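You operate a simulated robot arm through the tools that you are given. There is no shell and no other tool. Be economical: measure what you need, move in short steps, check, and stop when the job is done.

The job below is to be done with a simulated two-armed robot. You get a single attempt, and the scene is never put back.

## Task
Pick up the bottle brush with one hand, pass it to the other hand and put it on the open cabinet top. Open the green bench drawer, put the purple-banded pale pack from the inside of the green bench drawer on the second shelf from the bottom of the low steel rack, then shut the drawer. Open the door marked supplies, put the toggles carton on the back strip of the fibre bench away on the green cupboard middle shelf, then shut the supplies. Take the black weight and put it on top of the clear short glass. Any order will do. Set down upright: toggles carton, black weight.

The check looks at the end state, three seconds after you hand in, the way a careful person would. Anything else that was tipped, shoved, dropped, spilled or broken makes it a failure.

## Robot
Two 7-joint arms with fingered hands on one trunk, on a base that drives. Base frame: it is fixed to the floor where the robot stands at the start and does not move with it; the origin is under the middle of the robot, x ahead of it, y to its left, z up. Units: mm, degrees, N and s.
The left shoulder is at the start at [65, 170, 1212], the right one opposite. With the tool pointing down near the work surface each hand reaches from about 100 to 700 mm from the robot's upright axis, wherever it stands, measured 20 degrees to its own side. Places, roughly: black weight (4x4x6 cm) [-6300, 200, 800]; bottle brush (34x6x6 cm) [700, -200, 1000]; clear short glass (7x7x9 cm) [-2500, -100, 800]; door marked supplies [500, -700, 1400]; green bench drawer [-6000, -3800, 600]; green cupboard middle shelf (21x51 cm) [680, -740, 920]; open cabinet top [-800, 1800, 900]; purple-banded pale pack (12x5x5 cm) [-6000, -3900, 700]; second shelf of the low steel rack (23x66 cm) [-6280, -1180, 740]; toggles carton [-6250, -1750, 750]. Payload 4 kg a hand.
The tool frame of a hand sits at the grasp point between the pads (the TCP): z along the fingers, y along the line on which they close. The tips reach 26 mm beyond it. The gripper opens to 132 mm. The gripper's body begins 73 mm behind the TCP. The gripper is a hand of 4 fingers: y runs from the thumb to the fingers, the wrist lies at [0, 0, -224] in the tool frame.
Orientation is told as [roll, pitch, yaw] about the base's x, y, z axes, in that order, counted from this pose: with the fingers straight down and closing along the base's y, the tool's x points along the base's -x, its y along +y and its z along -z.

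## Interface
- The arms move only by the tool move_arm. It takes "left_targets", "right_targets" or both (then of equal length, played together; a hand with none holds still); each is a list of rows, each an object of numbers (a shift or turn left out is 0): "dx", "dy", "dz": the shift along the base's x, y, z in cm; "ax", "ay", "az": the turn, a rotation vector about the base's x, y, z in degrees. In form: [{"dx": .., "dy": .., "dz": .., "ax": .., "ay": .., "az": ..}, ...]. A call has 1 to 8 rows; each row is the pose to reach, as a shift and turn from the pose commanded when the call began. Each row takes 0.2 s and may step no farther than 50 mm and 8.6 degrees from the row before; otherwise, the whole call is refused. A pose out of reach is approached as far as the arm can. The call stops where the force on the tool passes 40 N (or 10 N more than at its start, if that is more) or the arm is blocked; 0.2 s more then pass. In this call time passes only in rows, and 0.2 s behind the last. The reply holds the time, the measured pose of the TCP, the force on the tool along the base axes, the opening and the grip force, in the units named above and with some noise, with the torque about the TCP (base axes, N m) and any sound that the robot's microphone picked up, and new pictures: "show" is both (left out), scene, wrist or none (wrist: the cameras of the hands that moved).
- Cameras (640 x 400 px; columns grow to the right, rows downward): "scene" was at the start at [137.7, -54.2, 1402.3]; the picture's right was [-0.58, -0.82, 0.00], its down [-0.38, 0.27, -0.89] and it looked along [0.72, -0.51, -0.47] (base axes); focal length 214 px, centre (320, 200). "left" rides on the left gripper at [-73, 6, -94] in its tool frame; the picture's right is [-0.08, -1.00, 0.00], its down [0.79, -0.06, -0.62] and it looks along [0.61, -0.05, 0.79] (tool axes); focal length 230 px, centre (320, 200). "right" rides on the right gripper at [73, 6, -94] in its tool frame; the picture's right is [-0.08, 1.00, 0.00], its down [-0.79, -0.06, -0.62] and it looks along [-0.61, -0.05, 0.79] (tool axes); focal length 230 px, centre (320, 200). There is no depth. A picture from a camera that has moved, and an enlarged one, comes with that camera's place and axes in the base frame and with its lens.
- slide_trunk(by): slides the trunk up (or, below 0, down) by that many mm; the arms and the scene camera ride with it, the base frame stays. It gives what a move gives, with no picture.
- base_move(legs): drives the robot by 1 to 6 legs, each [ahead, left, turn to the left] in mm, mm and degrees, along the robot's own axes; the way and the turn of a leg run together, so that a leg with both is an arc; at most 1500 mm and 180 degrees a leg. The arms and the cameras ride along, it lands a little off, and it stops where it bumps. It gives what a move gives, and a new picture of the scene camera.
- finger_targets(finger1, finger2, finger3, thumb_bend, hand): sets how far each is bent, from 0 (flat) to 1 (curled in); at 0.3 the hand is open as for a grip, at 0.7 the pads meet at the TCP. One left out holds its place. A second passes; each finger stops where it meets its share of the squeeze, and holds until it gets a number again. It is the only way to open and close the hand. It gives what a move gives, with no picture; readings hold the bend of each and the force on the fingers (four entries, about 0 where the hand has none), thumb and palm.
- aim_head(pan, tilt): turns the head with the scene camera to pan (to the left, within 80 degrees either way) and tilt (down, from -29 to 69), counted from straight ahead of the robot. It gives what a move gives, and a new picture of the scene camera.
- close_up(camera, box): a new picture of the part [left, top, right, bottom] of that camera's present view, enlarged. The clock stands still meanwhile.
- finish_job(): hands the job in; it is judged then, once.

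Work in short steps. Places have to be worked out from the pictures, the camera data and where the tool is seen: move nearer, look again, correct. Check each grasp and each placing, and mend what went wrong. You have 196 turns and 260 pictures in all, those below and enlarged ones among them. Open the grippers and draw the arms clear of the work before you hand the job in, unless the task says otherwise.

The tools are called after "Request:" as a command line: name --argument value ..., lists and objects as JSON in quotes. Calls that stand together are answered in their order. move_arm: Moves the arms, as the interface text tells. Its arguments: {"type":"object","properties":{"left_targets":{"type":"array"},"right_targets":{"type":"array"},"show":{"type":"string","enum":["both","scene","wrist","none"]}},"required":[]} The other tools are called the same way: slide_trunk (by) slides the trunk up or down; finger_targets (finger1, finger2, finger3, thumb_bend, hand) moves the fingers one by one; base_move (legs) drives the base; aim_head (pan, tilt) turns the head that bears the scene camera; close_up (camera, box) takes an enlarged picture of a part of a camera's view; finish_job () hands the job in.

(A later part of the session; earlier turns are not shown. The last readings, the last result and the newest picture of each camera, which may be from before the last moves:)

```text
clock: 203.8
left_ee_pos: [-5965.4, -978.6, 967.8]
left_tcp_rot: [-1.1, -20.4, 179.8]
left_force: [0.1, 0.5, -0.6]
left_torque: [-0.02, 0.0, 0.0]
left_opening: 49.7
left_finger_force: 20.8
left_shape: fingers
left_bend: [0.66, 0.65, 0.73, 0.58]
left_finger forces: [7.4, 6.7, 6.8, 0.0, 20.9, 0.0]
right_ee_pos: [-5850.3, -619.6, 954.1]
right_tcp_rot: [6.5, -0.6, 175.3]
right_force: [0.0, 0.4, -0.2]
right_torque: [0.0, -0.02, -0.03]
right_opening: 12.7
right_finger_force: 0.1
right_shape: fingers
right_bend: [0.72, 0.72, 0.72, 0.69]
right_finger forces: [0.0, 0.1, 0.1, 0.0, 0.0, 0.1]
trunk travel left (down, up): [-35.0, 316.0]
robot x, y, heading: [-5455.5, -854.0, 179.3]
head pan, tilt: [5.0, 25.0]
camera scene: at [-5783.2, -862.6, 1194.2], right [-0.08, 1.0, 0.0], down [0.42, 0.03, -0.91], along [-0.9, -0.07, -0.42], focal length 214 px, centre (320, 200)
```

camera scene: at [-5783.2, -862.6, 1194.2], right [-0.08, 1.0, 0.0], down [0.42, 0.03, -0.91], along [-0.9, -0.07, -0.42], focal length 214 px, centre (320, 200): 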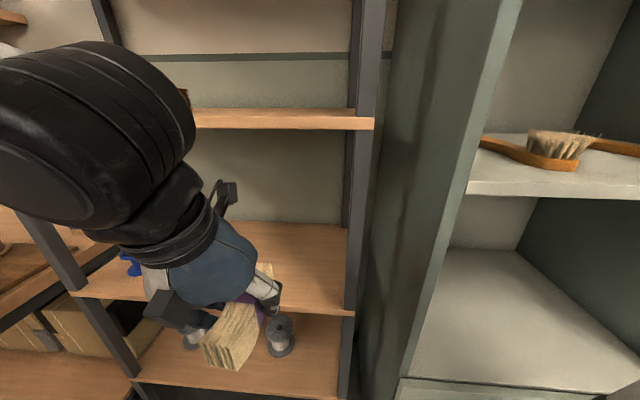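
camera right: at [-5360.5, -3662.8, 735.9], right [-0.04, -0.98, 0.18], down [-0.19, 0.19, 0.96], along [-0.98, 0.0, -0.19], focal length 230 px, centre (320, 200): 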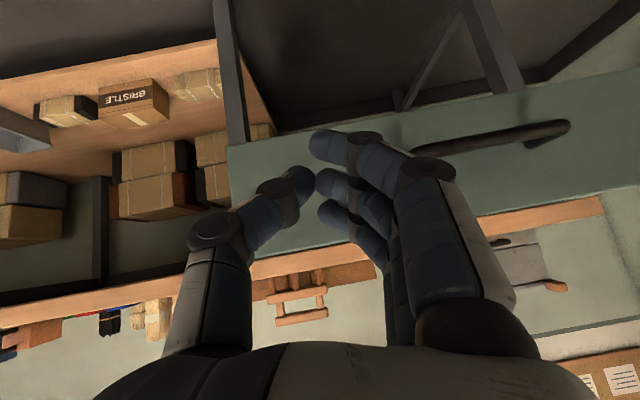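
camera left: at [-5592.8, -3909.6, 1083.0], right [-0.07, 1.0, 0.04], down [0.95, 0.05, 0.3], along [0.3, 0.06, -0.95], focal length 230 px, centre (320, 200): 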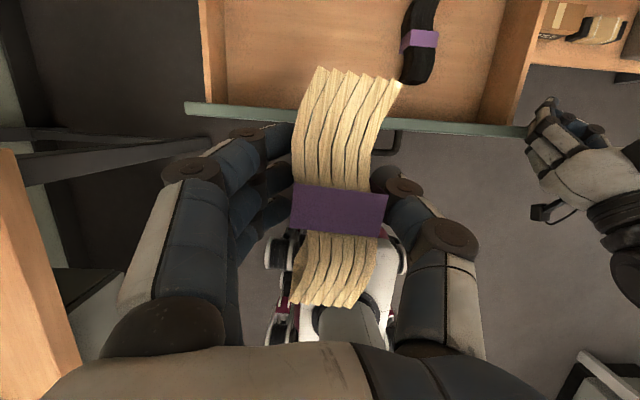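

I drive 110 mm closer, then extend the left hand over the shelf at safe height.

Request:
base_move --legs '[[110, 0, 0.5]]'

Request:
move_arm --left_targets '[{"dx": -3.5, "dz": -2}, {"dx": -7, "dz": -4}, {"dx": -10.5, "dz": -6}, {"dx": -14, "dz": -8}, {"dx": -17.5, "dz": -10}, {"dx": -19, "dz": -12}]'

```text
clock: 205.0
left_ee_pos: [-6075.6, -982.3, 966.8]
left_tcp_rot: [-1.1, -20.3, -179.6]
left_force: [0.5, -0.8, -0.8]
left_torque: [0.0, 0.01, 0.0]
left_opening: 49.5
left_finger_force: 21.4
left_shape: fingers
left_bend: [0.66, 0.65, 0.73, 0.58]
left_finger forces: [7.5, 6.8, 6.8, 0.1, 20.9, 0.1]
right_ee_pos: [-5963.5, -622.3, 954.8]
right_tcp_rot: [6.5, -0.6, 175.7]
right_force: [0.5, -0.1, -0.3]
right_torque: [0.01, -0.02, -0.04]
right_opening: 12.9
right_finger_force: 0.1
right_shape: fingers
right_bend: [0.72, 0.72, 0.72, 0.69]
right_finger forces: [0.1, 0.1, 0.1, 0.0, 0.0, 0.1]
trunk travel left (down, up): [-35.0, 316.0]
robot x, y, heading: [-5565.8, -853.2, 180.0]
head pan, tilt: [5.0, 25.0]
camera scene: at [-5894.9, -864.5, 1194.1], right [-0.09, 1.0, 0.0], down [0.42, 0.04, -0.91], along [-0.9, -0.08, -0.42], focal length 214 px, centre (320, 200)
```

scene: 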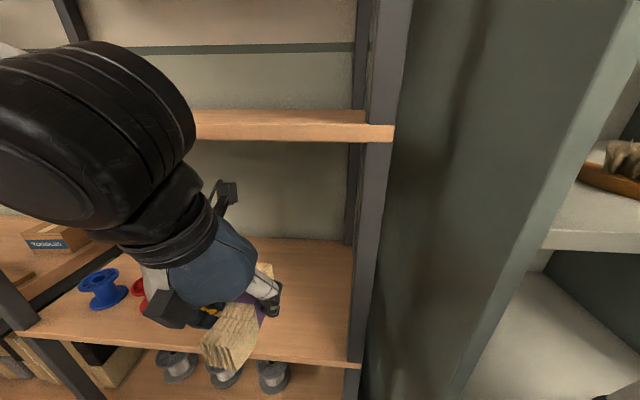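

```text
clock: 206.4
left_ee_pos: [-6268.2, -985.9, 847.2]
left_tcp_rot: [-0.9, -20.4, -179.8]
left_force: [-0.9, 0.2, -1.1]
left_torque: [-0.04, 0.0, -0.01]
left_opening: 49.6
left_finger_force: 20.6
left_shape: fingers
left_bend: [0.66, 0.65, 0.73, 0.58]
left_finger forces: [7.3, 6.8, 6.7, 0.0, 20.6, 0.1]
right_ee_pos: [-5963.5, -622.1, 954.0]
right_tcp_rot: [6.5, -0.6, 175.8]
right_force: [-0.5, -0.2, 0.0]
right_torque: [0.01, 0.0, -0.02]
right_opening: 12.6
right_finger_force: 0.1
right_shape: fingers
right_bend: [0.72, 0.72, 0.72, 0.69]
right_finger forces: [0.1, 0.0, 0.0, 0.0, 0.1, 0.1]
trunk travel left (down, up): [-35.0, 316.0]
robot x, y, heading: [-5565.5, -857.0, 179.7]
head pan, tilt: [5.0, 25.0]
camera scene: at [-5894.5, -864.5, 1194.2], right [-0.09, 1.0, 0.0], down [0.42, 0.04, -0.91], along [-0.9, -0.08, -0.42], focal length 214 px, centre (320, 200)
camera left: at [-6304.8, -993.3, 960.6], right [-0.07, 1.0, 0.04], down [0.95, 0.05, 0.31], along [0.3, 0.06, -0.95], focal length 230 px, centre (320, 200)
```

scene: 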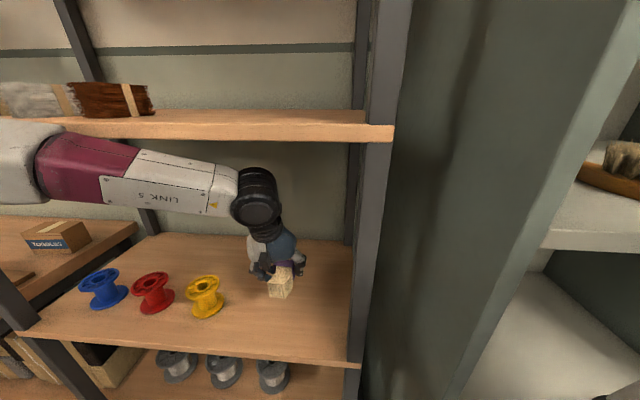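
left: 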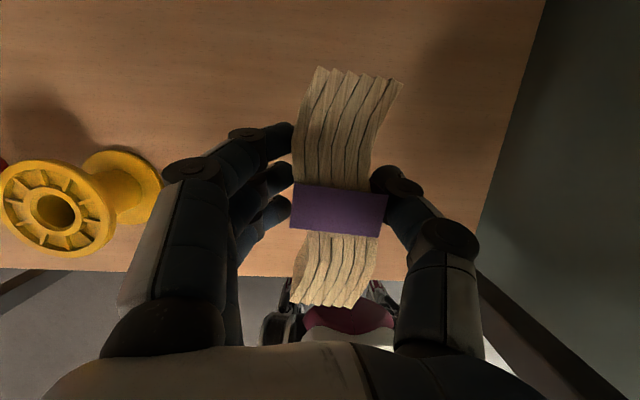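

Good: pack is over the free area right of the yellow spool. I lower until contact.

Request:
move_arm --left_targets '[{"dz": -2}, {"dz": -4}, {"dz": -5}, {"dz": -6}, {"dz": -7}, {"dz": -8}, {"dz": -9}, {"dz": -10}]' --show "wrist"

```text
clock: 208.0
left_ee_pos: [-6267.7, -983.3, 770.5]
left_tcp_rot: [-1.3, -21.6, -179.5]
left_force: [5.7, -3.6, 29.8]
left_torque: [-0.59, -0.57, -0.01]
left_opening: 49.5
left_finger_force: 35.1
left_shape: fingers
left_bend: [0.66, 0.66, 0.79, 0.59]
left_finger forces: [7.4, 7.9, 33.6, 0.0, 21.8, 0.1]
right_ee_pos: [-5960.5, -622.4, 956.2]
right_tcp_rot: [6.5, -0.9, 175.8]
right_force: [0.2, 0.0, 0.1]
right_torque: [0.0, 0.01, 0.02]
right_opening: 12.9
right_finger_force: 0.0
right_shape: fingers
right_bend: [0.72, 0.72, 0.72, 0.69]
right_finger forces: [0.1, 0.0, 0.1, 0.0, 0.0, 0.1]
trunk travel left (down, up): [-35.0, 316.0]
robot x, y, heading: [-5566.3, -859.1, 180.3]
head pan, tilt: [5.0, 25.0]
stopped in row 8 (left hand): the force on the tool passed its limit at 48 N (the readings are from after the stop); the commanded pose is now the measured one
camera left: at [-6303.3, -991.8, 885.1], right [-0.07, 1.0, 0.05], down [0.96, 0.06, 0.29], along [0.28, 0.07, -0.96], focal length 230 px, centre (320, 200)
```

left: 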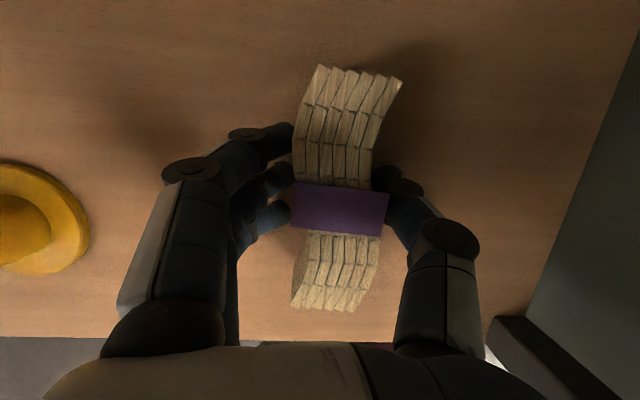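

Contact, same finger-to-floor relation as when grasped, so the pack is on the shelf. I open and lift out.

Request:
finger_targets --hand "left" --finger1 0.45 --finger2 0.45 --finger3 0.45 --thumb_bend 0.4

Request:
move_arm --left_targets '[{"dz": 4}, {"dz": 8}, {"dx": 2, "dz": 11}, {"dx": 6, "dz": 13}, {"dx": 10, "dz": 15}, {"dx": 14, "dz": 17}, {"dx": 17, "dz": 19}]'

```text
clock: 208.8
left_ee_pos: [-6271.4, -982.4, 769.6]
left_tcp_rot: [-1.3, -21.7, -179.6]
left_force: [3.6, -1.1, 26.2]
left_torque: [-0.73, -0.21, 0.01]
left_opening: 94.8
left_finger_force: 13.3
left_shape: fingers
left_bend: [0.45, 0.66, 0.8, 0.4]
left_finger forces: [0.0, 13.4, 13.4, 0.0, 0.0, 0.1]
right_ee_pos: [-5961.3, -622.2, 954.2]
right_tcp_rot: [6.6, -0.7, 175.9]
right_force: [0.3, -0.3, -0.6]
right_torque: [0.0, -0.01, -0.01]
right_opening: 12.7
right_finger_force: 0.0
right_shape: fingers
right_bend: [0.72, 0.72, 0.72, 0.69]
right_finger forces: [0.0, 0.1, 0.0, 0.1, 0.0, 0.0]
trunk travel left (down, up): [-35.0, 316.0]
robot x, y, heading: [-5568.7, -853.2, 179.7]
head pan, tilt: [5.0, 25.0]
stopped (left hand): the force on the tool passed its limit at 42 N (the readings are from after the stop); the commanded pose is now the measured one
```

```text
clock: 210.4
left_ee_pos: [-6100.5, -984.8, 956.5]
left_tcp_rot: [-1.2, -21.4, -179.6]
left_force: [-0.5, 0.5, 0.1]
left_torque: [-0.01, 0.01, 0.02]
left_opening: 94.9
left_finger_force: 0.1
left_shape: fingers
left_bend: [0.45, 0.45, 0.45, 0.4]
left_finger forces: [0.0, 0.0, 0.1, 0.0, 0.1, 0.0]
right_ee_pos: [-5962.9, -622.4, 953.5]
right_tcp_rot: [6.4, -0.6, 175.9]
right_force: [0.3, 0.4, 0.9]
right_torque: [0.01, 0.0, 0.0]
right_opening: 12.9
right_finger_force: 0.0
right_shape: fingers
right_bend: [0.72, 0.72, 0.72, 0.69]
right_finger forces: [0.0, 0.0, 0.0, 0.0, 0.0, 0.1]
trunk travel left (down, up): [-35.0, 316.0]
robot x, y, heading: [-5563.2, -857.7, 180.1]
head pan, tilt: [5.0, 25.0]
camera scene: at [-5894.0, -864.8, 1194.5], right [-0.09, 1.0, 0.0], down [0.42, 0.04, -0.91], along [-0.9, -0.08, -0.42], focal length 214 px, centre (320, 200)
camera left: at [-6135.8, -993.6, 1070.2], right [-0.07, 1.0, 0.05], down [0.96, 0.06, 0.29], along [0.29, 0.07, -0.96], focal length 230 px, centre (320, 200)
```

scene: 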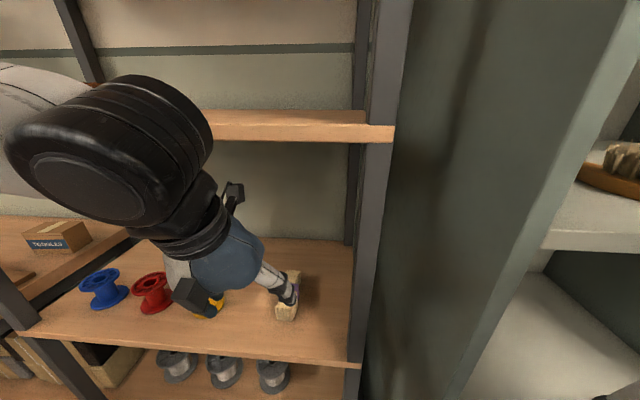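
left: 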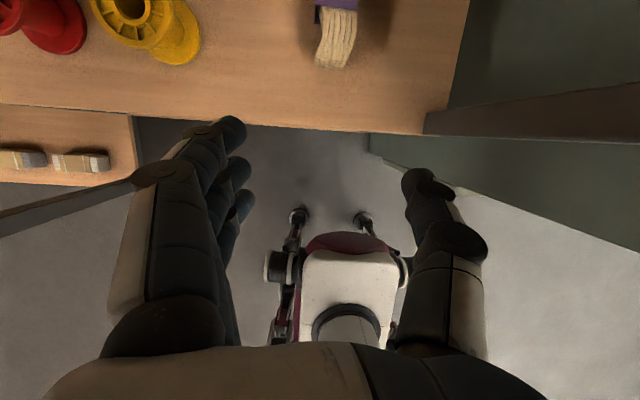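

The pack stands on the shelf. I back away and strafe left toward the toggles carton on the fibre bench, then look.

Request:
base_move --legs '[[-330, 0, 0], [0, 760, 0]]'

Request:
aim_head --pan -15 --tilt 25

```text
clock: 219.3
left_ee_pos: [-5754.5, -1737.6, 954.2]
left_tcp_rot: [-1.2, -21.4, -179.2]
left_force: [-0.4, -0.9, -0.2]
left_torque: [0.01, -0.01, -0.01]
left_opening: 94.9
left_finger_force: 0.0
left_shape: fingers
left_bend: [0.45, 0.45, 0.45, 0.4]
left_finger forces: [0.0, 0.0, 0.0, 0.0, 0.0, 0.0]
right_ee_pos: [-5618.6, -1375.7, 955.1]
right_tcp_rot: [6.5, -0.6, 176.2]
right_force: [0.5, -0.4, 0.3]
right_torque: [0.0, -0.04, -0.02]
right_opening: 12.8
right_finger_force: 0.1
right_shape: fingers
right_bend: [0.72, 0.72, 0.72, 0.69]
right_finger forces: [0.0, 0.0, 0.0, 0.0, 0.1, 0.1]
trunk travel left (down, up): [-35.0, 316.0]
robot x, y, heading: [-5220.4, -1605.6, -180.1]
head pan, tilt: [5.0, 25.0]
camera scene: at [-5548.5, -1616.1, 1194.3], right [-0.09, 1.0, 0.0], down [0.42, 0.04, -0.91], along [-0.9, -0.08, -0.42], focal length 214 px, centre (320, 200)
```

scene: 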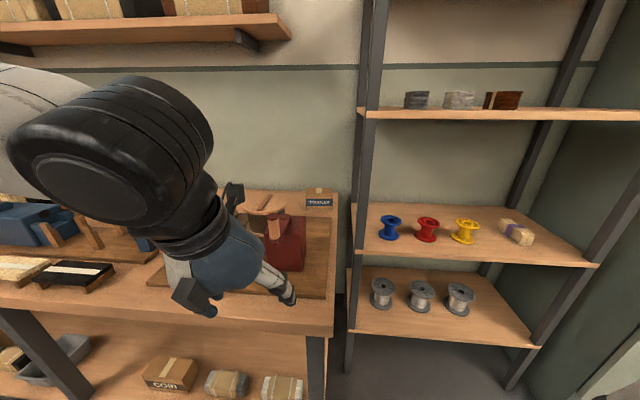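

```text
clock: 220.1
left_ee_pos: [-5755.6, -1737.7, 956.4]
left_tcp_rot: [-1.2, -21.2, -179.2]
left_force: [0.0, 0.0, 0.4]
left_torque: [0.0, -0.02, -0.01]
left_opening: 94.8
left_finger_force: 0.1
left_shape: fingers
left_bend: [0.45, 0.45, 0.45, 0.4]
left_finger forces: [0.1, 0.0, 0.0, 0.0, 0.0, 0.0]
right_ee_pos: [-5618.8, -1373.0, 955.3]
right_tcp_rot: [6.5, -0.6, 176.1]
right_force: [-0.7, -0.4, 0.1]
right_torque: [0.02, -0.03, -0.01]
right_opening: 12.5
right_finger_force: 0.2
right_shape: fingers
right_bend: [0.72, 0.72, 0.72, 0.69]
right_finger forces: [0.1, 0.0, 0.1, 0.0, 0.0, 0.0]
trunk travel left (down, up): [-35.0, 316.0]
robot x, y, heading: [-5219.0, -1605.7, -179.6]
head pan, tilt: [-15.0, 25.0]
camera scene: at [-5545.9, -1584.2, 1194.3], right [0.25, 0.97, 0.0], down [0.41, -0.11, -0.91], along [-0.88, 0.23, -0.42], focal length 214 px, centre (320, 200)
```

scene: 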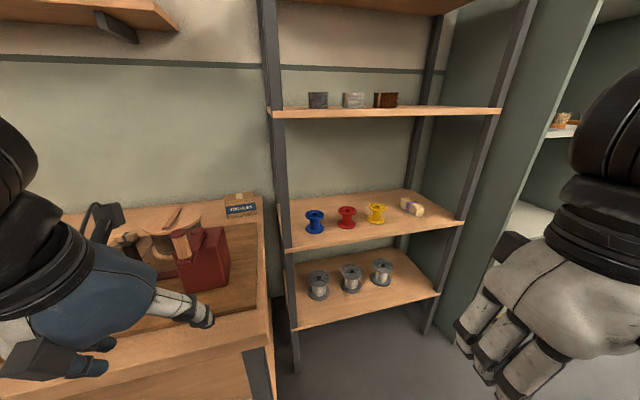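

The pack is well placed. I zoom in on the toggles carton and its surroundings.

Request:
close_up --camera "scene" --box '[110, 160, 310, 300]'

```text
2.86 times, centred on (210, 230) of scene
camera zoom: at [-5545.9, -1584.2, 1194.3], right [0.25, 0.97, 0.0], down [0.41, -0.11, -0.91], along [-0.88, 0.23, -0.42], focal length 613 px, centre (634, 114)
```

zoom: 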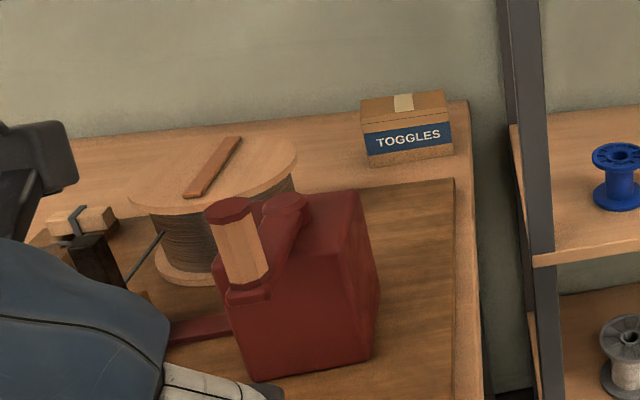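

Triangulation puts the carton near [-6356,-1700,~812], behind a red machine and right of a drum. I raise the trunk 100 mm and drive in 350 mm with the left hand high, then look with the wrist camera.

Request:
slide_trunk --by 110

Request:
base_move --legs '[[340, 20, 0]]'

Request:
move_arm --left_targets '[{"dx": -3, "dy": 1, "dz": 0, "ay": 5}, {"dx": -6, "dy": 2, "dz": 0, "ay": 10}]' --show "wrist"

```text
clock: 221.5
left_ee_pos: [-5755.6, -1738.3, 1064.4]
left_tcp_rot: [-1.0, -21.2, -179.3]
left_force: [-0.4, 0.1, 0.0]
left_torque: [0.0, -0.02, 0.01]
left_opening: 94.9
left_finger_force: 0.1
left_shape: fingers
left_bend: [0.45, 0.45, 0.45, 0.4]
left_finger forces: [0.1, 0.0, 0.0, 0.0, 0.0, 0.0]
right_ee_pos: [-5549.8, -1375.2, 1144.5]
right_tcp_rot: [7.9, -19.5, 175.7]
right_force: [-0.7, -1.0, 0.1]
right_torque: [0.0, -0.01, 0.0]
right_opening: 12.8
right_finger_force: 0.0
right_shape: fingers
right_bend: [0.72, 0.72, 0.72, 0.69]
right_finger forces: [0.0, 0.0, 0.0, 0.1, 0.0, 0.0]
trunk travel left (down, up): [-145.0, 206.0]
robot x, y, heading: [-5217.9, -1605.7, -179.5]
head pan, tilt: [-15.0, 25.0]
```

```text
clock: 223.8
left_ee_pos: [-6097.6, -1755.5, 1064.7]
left_tcp_rot: [-1.2, -21.3, -179.4]
left_force: [0.1, -0.7, -0.3]
left_torque: [0.0, -0.02, -0.03]
left_opening: 95.0
left_finger_force: 0.1
left_shape: fingers
left_bend: [0.45, 0.45, 0.45, 0.4]
left_finger forces: [0.0, 0.2, 0.0, 0.1, 0.1, 0.1]
right_ee_pos: [-5891.0, -1393.0, 1144.5]
right_tcp_rot: [7.9, -19.5, 175.6]
right_force: [-0.3, -0.1, -0.4]
right_torque: [0.01, -0.01, -0.01]
right_opening: 12.5
right_finger_force: 0.0
right_shape: fingers
right_bend: [0.72, 0.72, 0.72, 0.69]
right_finger forces: [0.0, 0.0, 0.0, 0.0, 0.0, 0.0]
trunk travel left (down, up): [-145.0, 206.0]
robot x, y, heading: [-5562.1, -1628.6, -179.9]
head pan, tilt: [-15.0, 25.0]
camera scene: at [-5771.3, -1603.4, 1323.4], right [0.26, 0.97, 0.0], down [0.41, -0.11, -0.91], along [-0.88, 0.23, -0.42], focal length 214 px, centre (320, 200)
```

scene: 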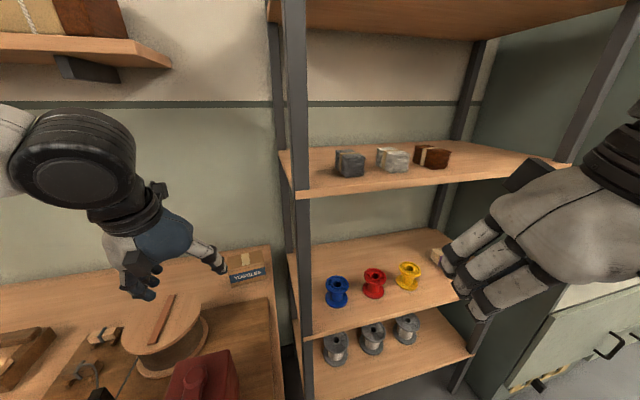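

```text
clock: 224.4
left_ee_pos: [-6155.8, -1736.9, 1067.5]
left_tcp_rot: [-1.3, -31.3, -179.5]
left_force: [-1.2, 0.2, -0.2]
left_torque: [0.0, 0.01, 0.02]
left_opening: 94.8
left_finger_force: 0.1
left_shape: fingers
left_bend: [0.45, 0.45, 0.45, 0.4]
left_finger forces: [0.0, 0.0, 0.0, 0.0, 0.0, 0.0]
right_ee_pos: [-5890.1, -1393.3, 1144.6]
right_tcp_rot: [7.9, -19.7, 175.4]
right_force: [0.8, 0.9, -0.4]
right_torque: [0.0, -0.01, 0.0]
right_opening: 12.8
right_finger_force: 0.2
right_shape: fingers
right_bend: [0.72, 0.72, 0.72, 0.69]
right_finger forces: [0.1, 0.0, 0.0, 0.0, 0.1, 0.0]
trunk travel left (down, up): [-145.0, 206.0]
robot x, y, heading: [-5567.1, -1625.0, -179.9]
head pan, tilt: [-15.0, 25.0]
camera left: at [-6171.9, -1745.3, 1184.9], right [-0.06, 1.0, 0.06], down [0.99, 0.06, 0.12], along [0.12, 0.07, -0.99], focal length 230 px, centre (320, 200)
```

left: 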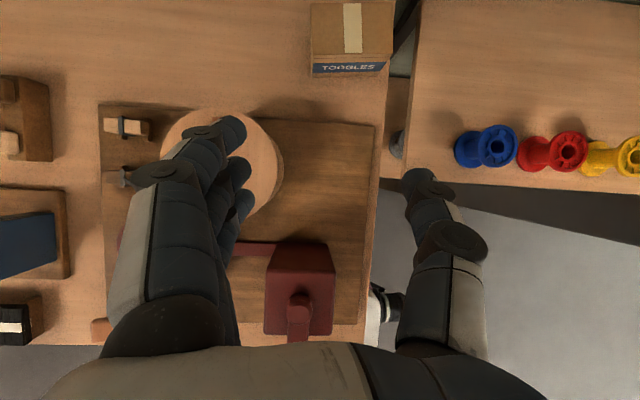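

The carton spans about x -6404…-6327, y -1747…-1633, top z≈845. I open wide and move above it with a 40° tilt.

Request:
finger_targets --hand "left" --finger1 0.25 --finger2 0.25 --finger3 0.25 --thumb_bend 0.25

Request:
move_arm --left_targets '[{"dx": -3.5, "dy": 1, "dz": -2, "ay": 2}, {"dx": -7, "dy": 2, "dz": -4, "ay": 4}, {"dx": -10.5, "dy": 3, "dz": -6, "ay": 6}, {"dx": -14, "dy": 4, "dz": -8, "ay": 8}, {"dx": -16.5, "dy": 4.7, "dz": -10, "ay": 9}]'

```text
clock: 225.4
left_ee_pos: [-6157.5, -1736.9, 1066.6]
left_tcp_rot: [-1.3, -31.3, -179.4]
left_force: [0.3, 0.0, 0.1]
left_torque: [0.0, -0.02, 0.01]
left_opening: 145.9
left_finger_force: 0.0
left_shape: fingers
left_bend: [0.25, 0.25, 0.25, 0.25]
left_finger forces: [0.0, 0.0, 0.1, 0.1, 0.1, 0.1]
right_ee_pos: [-5889.9, -1392.8, 1145.7]
right_tcp_rot: [8.0, -19.6, 175.6]
right_force: [0.2, -0.4, -0.4]
right_torque: [0.03, -0.02, 0.0]
right_opening: 12.8
right_finger_force: 0.1
right_shape: fingers
right_bend: [0.72, 0.72, 0.72, 0.69]
right_finger forces: [0.0, 0.1, 0.0, 0.1, 0.0, 0.1]
trunk travel left (down, up): [-145.0, 206.0]
robot x, y, heading: [-5560.3, -1628.8, -179.9]
head pan, tilt: [-15.0, 25.0]
```

```text
clock: 226.6
left_ee_pos: [-6326.3, -1689.8, 964.7]
left_tcp_rot: [-1.4, -40.3, -179.4]
left_force: [0.1, 0.0, 0.7]
left_torque: [-0.02, 0.01, 0.01]
left_opening: 146.4
left_finger_force: 0.0
left_shape: fingers
left_bend: [0.25, 0.25, 0.25, 0.25]
left_finger forces: [0.0, 0.0, 0.0, 0.1, 0.1, 0.0]
right_ee_pos: [-5889.2, -1394.2, 1144.2]
right_tcp_rot: [7.9, -19.6, 175.4]
right_force: [0.7, 0.7, -0.1]
right_torque: [0.03, -0.02, 0.02]
right_opening: 12.7
right_finger_force: 0.1
right_shape: fingers
right_bend: [0.72, 0.72, 0.72, 0.69]
right_finger forces: [0.0, 0.0, 0.0, 0.1, 0.0, 0.1]
trunk travel left (down, up): [-145.0, 206.0]
robot x, y, heading: [-5560.7, -1627.1, -180.0]
head pan, tilt: [-15.0, 25.0]
camera scene: at [-5771.4, -1603.2, 1323.3], right [0.26, 0.97, 0.0], down [0.41, -0.11, -0.91], along [-0.88, 0.23, -0.42], focal length 214 px, centre (320, 200)
camera left: at [-6322.3, -1697.7, 1084.8], right [-0.05, 1.0, 0.07], down [1.0, 0.06, -0.04], along [-0.04, 0.07, -1.0], focal length 230 px, centre (320, 200)
```

scene: 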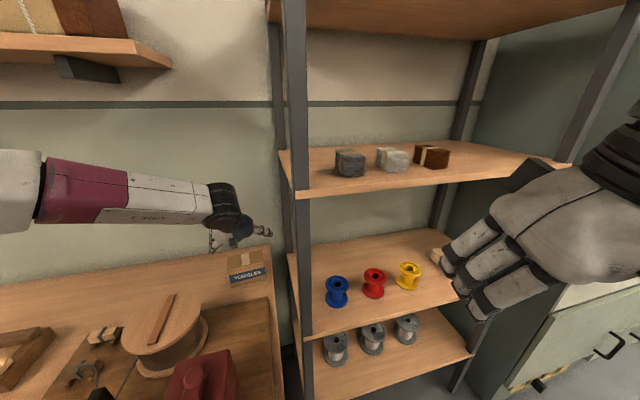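
left: 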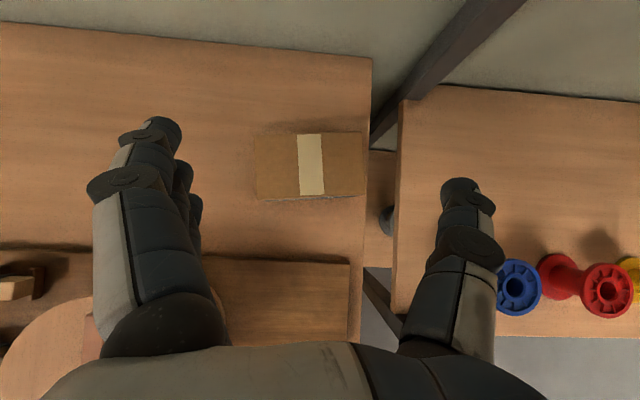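

From above, the carton centre is [-6368,-1691], 115×69 mm. I descend around it to TCP z≈828.

Request:
move_arm --left_targets '[{"dx": -1.1, "dz": -3.5, "dy": -0.1}, {"dx": -2.2, "dz": -7, "dy": -0.2}, {"dx": -3.2, "dz": -10.5, "dy": -0.2}]' --show "wrist"

```text
clock: 227.4
left_ee_pos: [-6356.0, -1689.8, 858.6]
left_tcp_rot: [-1.5, -40.3, -179.4]
left_force: [-0.8, 0.2, 0.1]
left_torque: [-0.02, -0.03, 0.03]
left_opening: 146.3
left_finger_force: 0.0
left_shape: fingers
left_bend: [0.25, 0.25, 0.25, 0.25]
left_finger forces: [0.0, 0.0, 0.1, 0.0, 0.0, 0.0]
right_ee_pos: [-5890.5, -1393.7, 1145.3]
right_tcp_rot: [7.8, -19.5, 175.4]
right_force: [-0.8, -0.2, 0.6]
right_torque: [0.02, 0.01, -0.01]
right_opening: 12.5
right_finger_force: 0.0
right_shape: fingers
right_bend: [0.72, 0.72, 0.72, 0.69]
right_finger forces: [0.1, 0.0, 0.0, 0.0, 0.0, 0.0]
trunk travel left (down, up): [-145.0, 206.0]
robot x, y, heading: [-5563.1, -1627.3, -180.0]
head pan, tilt: [-15.0, 25.0]
camera left: at [-6353.2, -1699.8, 977.8], right [-0.05, 1.0, 0.07], down [1.0, 0.06, -0.04], along [-0.04, 0.07, -1.0], focal length 230 px, centre (320, 200)
```

left: 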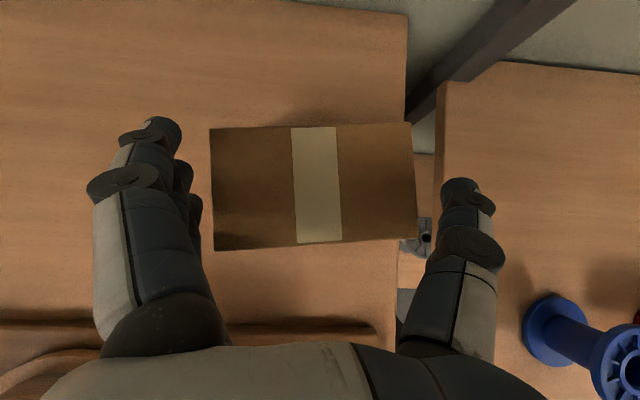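

Box is centred between fingers and thumb. Final descent of 31 mm and close.

Request:
move_arm --left_targets '[{"dx": -0.9, "dz": -3.1}]' --show "none"

Request:
finger_targets --hand "left" --finger1 0.5 --finger2 0.5 --finger3 0.5 --thumb_bend 0.5

Request:
close_up --camera "left" --box '[0, 0, 640, 400]'

```text
clock: 227.8
left_ee_pos: [-6363.7, -1690.8, 833.6]
left_tcp_rot: [-1.7, -40.8, -179.3]
left_force: [-0.4, 2.6, 12.0]
left_torque: [0.51, -0.24, 0.11]
left_opening: 149.7
left_finger_force: 6.1
left_shape: fingers
left_bend: [0.25, 0.25, 0.25, 0.25]
left_finger forces: [0.0, 0.7, 0.5, 0.0, 11.4, 0.0]
right_ee_pos: [-5887.4, -1394.2, 1146.7]
right_tcp_rot: [8.0, -19.7, 175.5]
right_force: [0.0, 0.5, -0.4]
right_torque: [0.02, 0.01, 0.01]
right_opening: 12.6
right_finger_force: 0.1
right_shape: fingers
right_bend: [0.72, 0.72, 0.72, 0.69]
right_finger forces: [0.0, 0.0, 0.0, 0.0, 0.1, 0.1]
trunk travel left (down, up): [-145.0, 206.0]
robot x, y, heading: [-5561.6, -1625.9, -180.0]
head pan, tilt: [-15.0, 25.0]
```

```text
clock: 228.8
left_ee_pos: [-6363.8, -1692.2, 833.1]
left_tcp_rot: [-1.4, -40.5, -179.4]
left_force: [-6.1, 6.2, 26.1]
left_torque: [-0.88, -0.6, 0.08]
left_opening: 124.0
left_finger_force: 39.0
left_shape: fingers
left_bend: [0.42, 0.47, 0.46, 0.47]
left_finger forces: [10.0, 15.2, 11.1, 0.0, 41.1, 0.0]
right_ee_pos: [-5887.1, -1393.8, 1145.9]
right_tcp_rot: [8.0, -19.7, 175.5]
right_force: [0.8, -0.5, -0.4]
right_torque: [-0.01, -0.02, -0.02]
right_opening: 12.8
right_finger_force: 0.0
right_shape: fingers
right_bend: [0.72, 0.72, 0.72, 0.69]
right_finger forces: [0.0, 0.0, 0.1, 0.0, 0.0, 0.1]
trunk travel left (down, up): [-145.0, 206.0]
robot x, y, heading: [-5561.9, -1623.9, 180.0]
head pan, tilt: [-15.0, 25.0]
```

```text
1.00 times, centred on (320, 200) of left (not enlarged: the box is as wide or as high as the picture)
camera zoom: at [-6359.0, -1699.9, 952.7], right [-0.05, 1.0, 0.07], down [1.0, 0.06, -0.04], along [-0.05, 0.07, -1.0], focal length 230 px, centre (320, 200)
```

zoom: 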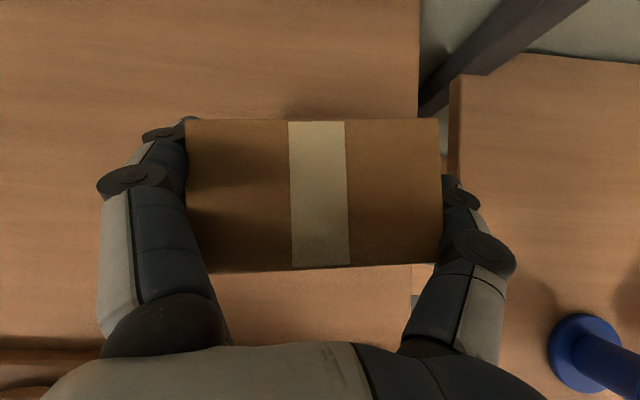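

It's gripped on both sides. I lift 6 cm and check.

Request:
move_arm --left_targets '[{"dz": 2}, {"dz": 4}, {"dz": 7}, {"dz": 10}]' --show "both"

```text
clock: 229.8
left_ee_pos: [-6361.3, -1690.0, 930.2]
left_tcp_rot: [-1.4, -40.3, -179.4]
left_force: [-0.3, 0.5, -2.2]
left_torque: [0.0, -0.01, -0.02]
left_opening: 123.7
left_finger_force: 35.1
left_shape: fingers
left_bend: [0.42, 0.47, 0.46, 0.47]
left_finger forces: [9.7, 13.3, 12.5, 0.0, 34.7, 0.0]
right_ee_pos: [-5888.9, -1393.3, 1145.2]
right_tcp_rot: [8.0, -19.7, 175.5]
right_force: [0.4, -0.5, 0.4]
right_torque: [0.01, -0.02, -0.01]
right_opening: 12.6
right_finger_force: 0.0
right_shape: fingers
right_bend: [0.72, 0.72, 0.72, 0.69]
right_finger forces: [0.1, 0.0, 0.0, 0.0, 0.0, 0.0]
trunk travel left (down, up): [-145.0, 206.0]
robot x, y, heading: [-5561.8, -1624.4, -180.1]
head pan, tilt: [-15.0, 25.0]
camera scene: at [-5770.2, -1603.4, 1323.6], right [0.26, 0.97, 0.0], down [0.41, -0.11, -0.91], along [-0.88, 0.23, -0.42], focal length 214 px, centre (320, 200)
camera left: at [-6358.8, -1699.4, 1050.0], right [-0.05, 1.0, 0.07], down [1.0, 0.06, -0.04], along [-0.04, 0.07, -1.0], focal length 230 px, centre (320, 200)
```

scene: 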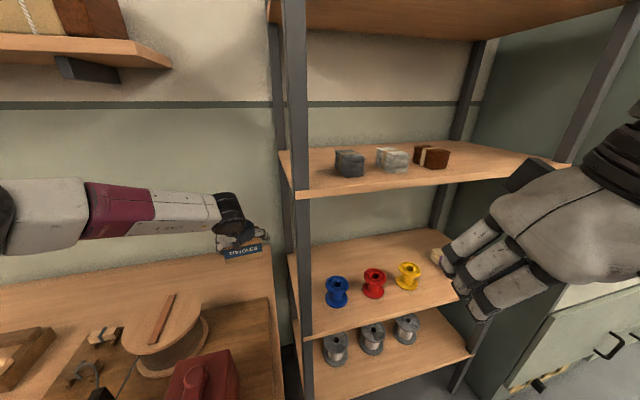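
left: 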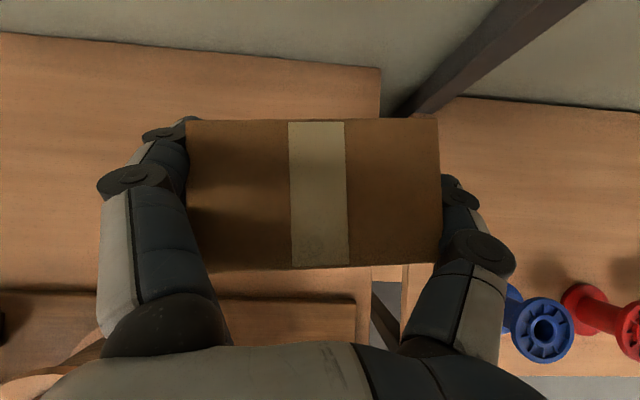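

Carton is held upright. I back away and strafe right to the weight's bench.

Request:
base_move --legs '[[-520, 0, 0], [0, -800, 0], [0, -800, 0]]'

Request:
aim_head --pan -5 --tilt 25

```text
clock: 231.8
left_ee_pos: [-6063.3, -1692.2, 940.2]
left_tcp_rot: [-0.9, -41.7, 179.8]
left_force: [-1.5, 0.0, 0.3]
left_torque: [-0.04, -0.01, -0.12]
left_opening: 115.9
left_finger_force: 33.1
left_shape: fingers
left_bend: [0.45, 0.45, 0.39, 0.47]
left_finger forces: [11.0, 12.1, 10.3, 0.0, 32.5, 0.0]
right_ee_pos: [-5582.8, -1393.7, 1144.9]
right_tcp_rot: [7.9, -19.6, 175.6]
right_force: [0.5, 0.1, 0.7]
right_torque: [0.0, 0.04, -0.05]
right_opening: 12.5
right_finger_force: 0.1
right_shape: fingers
right_bend: [0.72, 0.72, 0.72, 0.69]
right_finger forces: [0.0, 0.0, 0.1, 0.0, 0.0, 0.1]
trunk travel left (down, up): [-145.0, 206.0]
robot x, y, heading: [-5256.4, -1624.9, 179.9]
head pan, tilt: [-15.0, 25.0]
stopped in leg 1: the force on the tool passed its limit at 69 N (the readings are from after the stop); the commanded pose is now the measured one
camera scene: at [-5463.9, -1603.5, 1323.7], right [0.26, 0.97, 0.0], down [0.41, -0.11, -0.91], along [-0.88, 0.24, -0.42], focal length 214 px, centre (320, 200)
```

scene: 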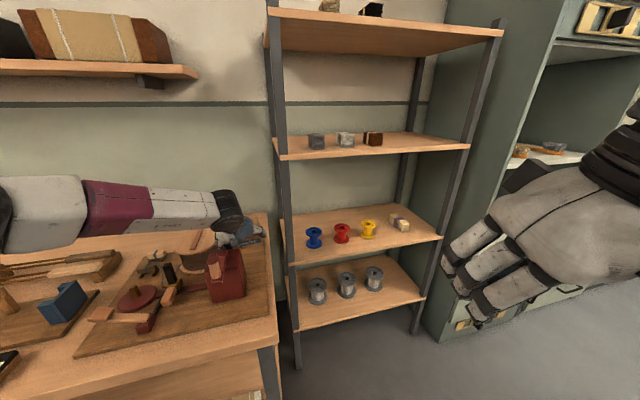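

```text
clock: 232.5
left_ee_pos: [-6065.3, -1692.3, 938.4]
left_tcp_rot: [-0.9, -41.7, 179.8]
left_force: [-2.2, -0.6, -1.7]
left_torque: [0.0, 0.0, -0.05]
left_opening: 115.9
left_finger_force: 32.7
left_shape: fingers
left_bend: [0.45, 0.45, 0.39, 0.47]
left_finger forces: [10.9, 12.0, 9.9, 0.0, 32.4, 0.0]
right_ee_pos: [-5585.2, -1393.2, 1144.3]
right_tcp_rot: [7.8, -19.5, 175.4]
right_force: [0.3, 0.0, 0.4]
right_torque: [-0.02, -0.02, 0.01]
right_opening: 12.5
right_finger_force: 0.1
right_shape: fingers
right_bend: [0.72, 0.72, 0.72, 0.69]
right_finger forces: [0.0, 0.1, 0.1, 0.0, 0.1, 0.0]
trunk travel left (down, up): [-145.0, 206.0]
robot x, y, heading: [-5259.5, -1625.6, 179.9]
head pan, tilt: [-5.0, 25.0]
camera scene: at [-5469.1, -1619.0, 1323.4], right [0.09, 1.0, 0.0], down [0.42, -0.04, -0.91], along [-0.9, 0.08, -0.42], focal length 214 px, centre (320, 200)
```

scene: 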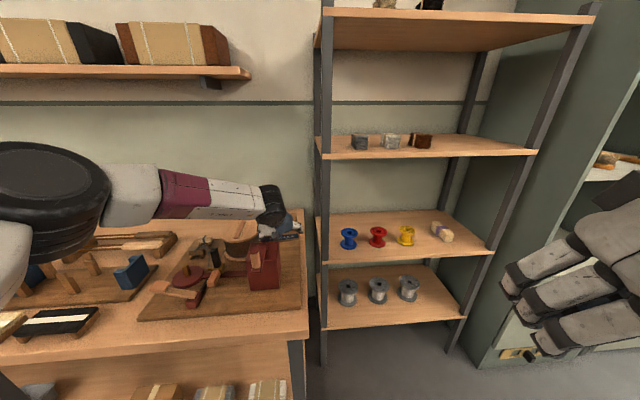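

The carton bumped the red machine while backing. I zoom to see what happened.

Request:
close_up --camera "scene" --box '[130, 170, 330, 320]'

Request:
close_up --camera "left" --box '[0, 0, 640, 400]'

```text
2.67 times, centred on (230, 245) of scene
camera zoom: at [-5469.1, -1619.0, 1323.4], right [0.09, 1.0, 0.0], down [0.42, -0.04, -0.91], along [-0.9, 0.08, -0.42], focal length 572 px, centre (560, 80)
```

zoom: 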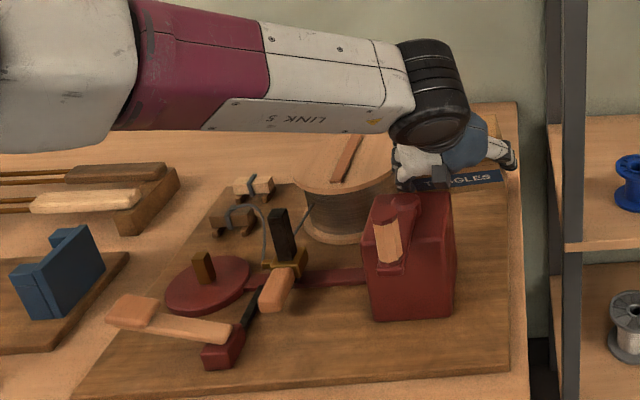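

```text
1.00 times, centred on (320, 200) of left (not enlarged: the box is as wide or as high as the picture)
camera zoom: at [-6059.1, -1700.4, 1058.5], right [-0.04, 1.0, 0.06], down [1.0, 0.05, -0.06], along [-0.06, 0.06, -1.0], focal length 230 px, centre (320, 200)
```

zoom: 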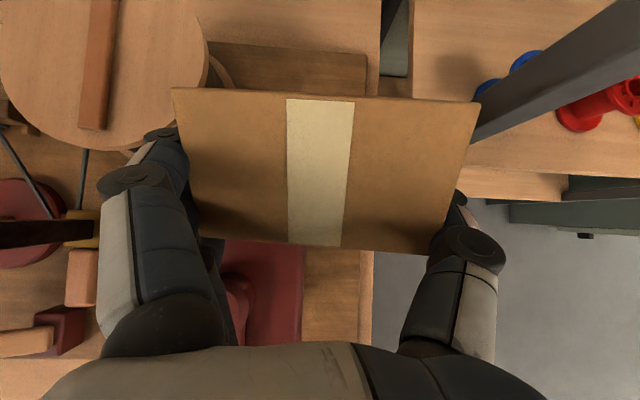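

The machine looks unmoved (corner still at x≈-5988,y≈-1705), but the carton pitched ~22° in the grip. I lift well clear and level the carton by rotating the hand.

Request:
move_arm --left_targets '[{"dz": 4, "dx": -1}, {"dz": 8, "dx": -1, "ay": -4}, {"dz": 12, "ay": -10}, {"dz": 15, "ay": -15}, {"dz": 17, "ay": -21}]' --show "wrist"

```text
clock: 233.7
left_ee_pos: [-6034.0, -1695.9, 1105.3]
left_tcp_rot: [-1.1, -20.8, 179.8]
left_force: [-0.1, -0.5, -0.6]
left_torque: [0.03, -0.01, -0.01]
left_opening: 115.8
left_finger_force: 31.1
left_shape: fingers
left_bend: [0.45, 0.45, 0.39, 0.47]
left_finger forces: [10.7, 12.0, 7.9, 0.0, 31.6, 0.1]
left hand out of reach, approached as far as the arm can: row 5
right_ee_pos: [-5584.2, -1395.8, 1145.6]
right_tcp_rot: [7.8, -19.6, 175.5]
right_force: [-0.2, -1.0, 0.0]
right_torque: [0.05, 0.02, -0.06]
right_opening: 13.0
right_finger_force: 0.1
right_shape: fingers
right_bend: [0.72, 0.72, 0.72, 0.69]
right_finger forces: [0.0, 0.1, 0.0, 0.0, 0.0, 0.1]
trunk travel left (down, up): [-145.0, 206.0]
robot x, y, heading: [-5254.8, -1628.5, 180.0]
head pan, tilt: [-5.0, 25.0]
camera left: at [-6070.0, -1704.1, 1220.0], right [-0.06, 1.0, 0.04], down [0.95, 0.05, 0.3], along [0.3, 0.06, -0.95], focal length 230 px, centre (320, 200)
```

left: 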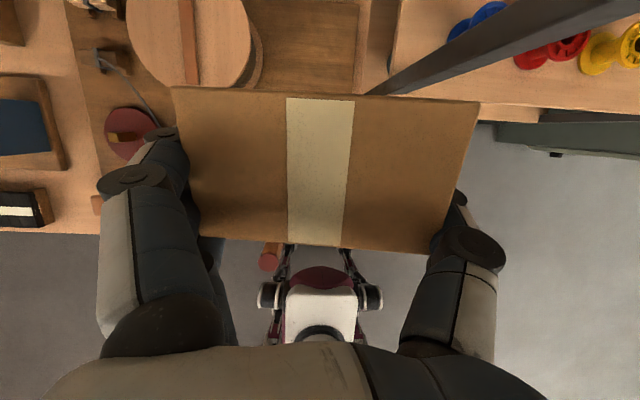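

The lever stands up to z≈965 at the same place as before (~[-5920,-1750]), so nothing moved. The carton is now above it; I back away and strafe right.

Request:
base_move --legs '[[-230, 0, 0], [0, -850, 0], [0, -800, 0]]'

Request:
aim_head --pan -10 --tilt 25

```text
clock: 250.1
left_ee_pos: [-5780.3, -13.7, 1104.7]
left_tcp_rot: [-1.0, -20.7, 179.3]
left_force: [-0.4, 0.2, -1.5]
left_torque: [0.0, -0.05, 0.02]
left_opening: 116.2
left_finger_force: 31.0
left_shape: fingers
left_bend: [0.45, 0.45, 0.39, 0.47]
left_finger forces: [10.7, 12.0, 8.0, 0.0, 31.6, 0.1]
right_ee_pos: [-5328.6, 281.5, 1144.3]
right_tcp_rot: [7.9, -19.4, 174.8]
right_force: [0.4, 0.2, -0.5]
right_torque: [0.02, -0.03, 0.03]
right_opening: 12.6
right_finger_force: 0.0
right_shape: fingers
right_bend: [0.72, 0.72, 0.72, 0.69]
right_finger forces: [0.1, 0.0, 0.0, 0.1, 0.1, 0.0]
trunk travel left (down, up): [-145.0, 206.0]
robot x, y, heading: [-5004.7, 41.0, 179.2]
head pan, tilt: [-5.0, 25.0]
camera scene: at [-5214.4, 55.7, 1323.4], right [0.1, 1.0, 0.0], down [0.42, -0.04, -0.91], along [-0.9, 0.09, -0.42], focal length 214 px, centre (320, 200)
```

scene: 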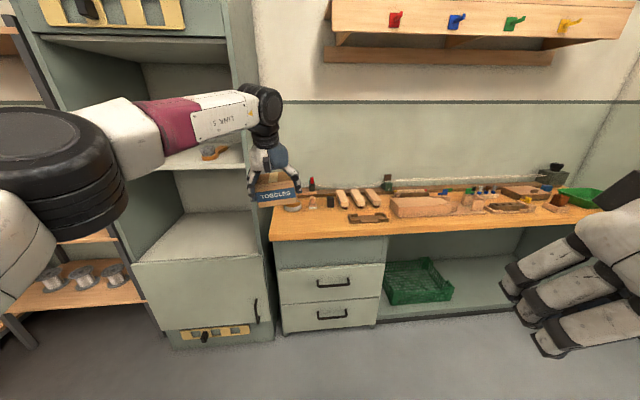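

```text
clock: 250.8
left_ee_pos: [-5781.0, -13.2, 1103.8]
left_tcp_rot: [-0.9, -20.7, 179.2]
left_force: [-0.1, 0.1, -0.7]
left_torque: [0.0, -0.03, 0.02]
left_opening: 115.9
left_finger_force: 30.8
left_shape: fingers
left_bend: [0.45, 0.45, 0.39, 0.47]
left_finger forces: [10.8, 11.8, 8.0, 0.0, 31.6, 0.1]
right_ee_pos: [-5328.4, 282.2, 1144.2]
right_tcp_rot: [7.9, -19.5, 174.9]
right_force: [0.6, -0.7, 0.2]
right_torque: [0.01, 0.03, -0.01]
right_opening: 12.7
right_finger_force: 0.0
right_shape: fingers
right_bend: [0.72, 0.72, 0.72, 0.69]
right_finger forces: [0.0, 0.0, 0.0, 0.0, 0.1, 0.0]
trunk travel left (down, up): [-145.0, 206.0]
robot x, y, heading: [-5002.0, 46.3, 179.4]
head pan, tilt: [-10.0, 25.0]
camera scene: at [-5213.3, 63.5, 1323.4], right [0.18, 0.98, 0.0], down [0.42, -0.08, -0.91], along [-0.89, 0.17, -0.42], focal length 214 px, centre (320, 200)
```

scene: 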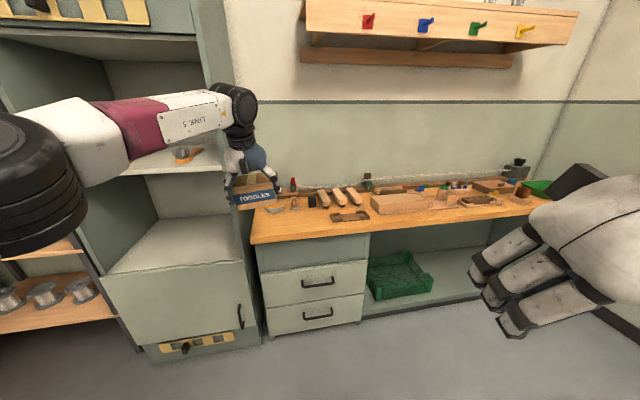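

I zoom in on the left end of this bench to find the black weight.

Request:
close_up --camera "scene" --box '[240, 160, 440, 250]'

```text
3.20 times, centred on (340, 205) of scene
camera zoom: at [-5213.3, 63.5, 1323.4], right [0.18, 0.98, 0.0], down [0.42, -0.08, -0.91], along [-0.89, 0.17, -0.42], focal length 686 px, centre (256, 184)
```

zoom: 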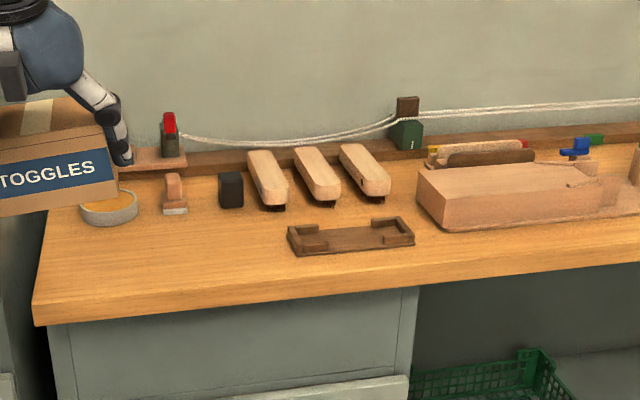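

The black weight is at about [-6271,222], with a wooden handle ~35 mm to its right. First I draw the carton arm back and left so it clears the tall cabinet, and open the right hand moderately.

Request:
move_arm --left_targets '[{"dx": 4, "dy": -2}, {"dx": 8, "dy": -4}, {"dx": 12, "dy": -6}, {"dx": 16, "dy": -8}, {"dx": 20, "dy": -10}, {"dx": 24, "dy": -12}]' --show "none"

Request:
finger_targets --hand "right" --finger1 0.47 --finger2 0.47 --finger3 0.47 --thumb_bend 0.47

Request:
base_move --legs '[[400, 0, 0.5]]'

```text
clock: 252.2
left_ee_pos: [-5540.1, -132.7, 1103.7]
left_tcp_rot: [-1.0, -20.8, 179.3]
left_force: [0.1, 0.4, -1.7]
left_torque: [0.01, -0.01, -0.01]
left_opening: 116.0
left_finger_force: 30.8
left_shape: fingers
left_bend: [0.45, 0.45, 0.39, 0.47]
left_finger forces: [10.6, 11.9, 7.9, 0.0, 31.2, 0.0]
right_ee_pos: [-5328.1, 281.2, 1145.5]
right_tcp_rot: [7.8, -19.6, 174.9]
right_force: [0.1, -0.8, 0.5]
right_torque: [-0.02, 0.02, 0.02]
right_opening: 12.5
right_finger_force: 0.1
right_shape: fingers
right_bend: [0.72, 0.72, 0.72, 0.69]
right_finger forces: [0.1, 0.0, 0.0, 0.1, 0.0, 0.1]
trunk travel left (down, up): [-145.0, 206.0]
robot x, y, heading: [-5005.5, 46.7, 179.4]
head pan, tilt: [-10.0, 25.0]
```

```text
clock: 253.2
left_ee_pos: [-5542.2, -132.6, 1103.2]
left_tcp_rot: [-1.1, -20.7, 179.3]
left_force: [0.4, -0.3, -1.0]
left_torque: [0.02, -0.04, -0.01]
left_opening: 116.0
left_finger_force: 31.0
left_shape: fingers
left_bend: [0.45, 0.45, 0.39, 0.47]
left_finger forces: [10.7, 11.8, 7.9, 0.1, 31.3, 0.0]
right_ee_pos: [-5328.7, 283.3, 1143.8]
right_tcp_rot: [7.9, -19.5, 174.8]
right_force: [-0.1, -0.4, -0.1]
right_torque: [-0.01, 0.0, 0.0]
right_opening: 79.9
right_finger_force: 0.0
right_shape: fingers
right_bend: [0.47, 0.47, 0.47, 0.47]
right_finger forces: [0.0, 0.1, 0.0, 0.0, 0.1, 0.1]
trunk travel left (down, up): [-145.0, 206.0]
robot x, y, heading: [-5001.7, 48.7, 179.3]
head pan, tilt: [-10.0, 25.0]
```

```text
clock: 255.7
left_ee_pos: [-5949.6, -131.5, 1102.7]
left_tcp_rot: [-1.0, -20.7, 179.6]
left_force: [-0.3, 0.0, -1.1]
left_torque: [-0.03, -0.02, 0.01]
left_opening: 115.6
left_finger_force: 31.3
left_shape: fingers
left_bend: [0.45, 0.45, 0.39, 0.47]
left_finger forces: [10.6, 11.9, 7.8, 0.0, 31.3, 0.0]
right_ee_pos: [-5738.4, 283.1, 1143.4]
right_tcp_rot: [7.9, -19.5, 175.1]
right_force: [-0.1, 1.2, -0.7]
right_torque: [0.0, -0.02, 0.02]
right_opening: 79.9
right_finger_force: 0.1
right_shape: fingers
right_bend: [0.47, 0.47, 0.47, 0.47]
right_finger forces: [0.0, 0.1, 0.1, 0.1, 0.1, 0.0]
trunk travel left (down, up): [-145.0, 206.0]
robot x, y, heading: [-5411.8, 53.1, 179.3]
head pan, tilt: [-10.0, 25.0]
camera scene: at [-5622.9, 66.2, 1323.4], right [0.18, 0.98, 0.0], down [0.42, -0.08, -0.91], along [-0.89, 0.16, -0.42], focal length 214 px, centre (320, 200)
```

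scene: 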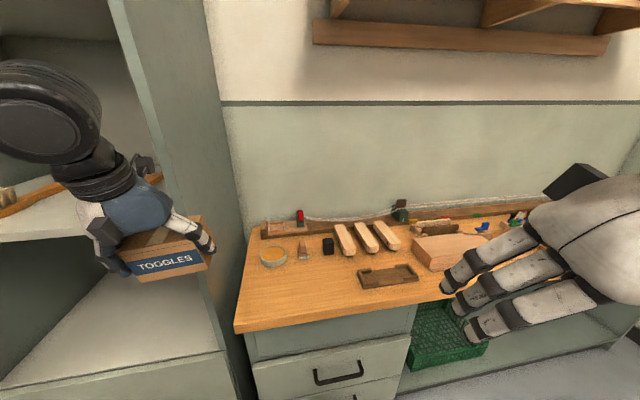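

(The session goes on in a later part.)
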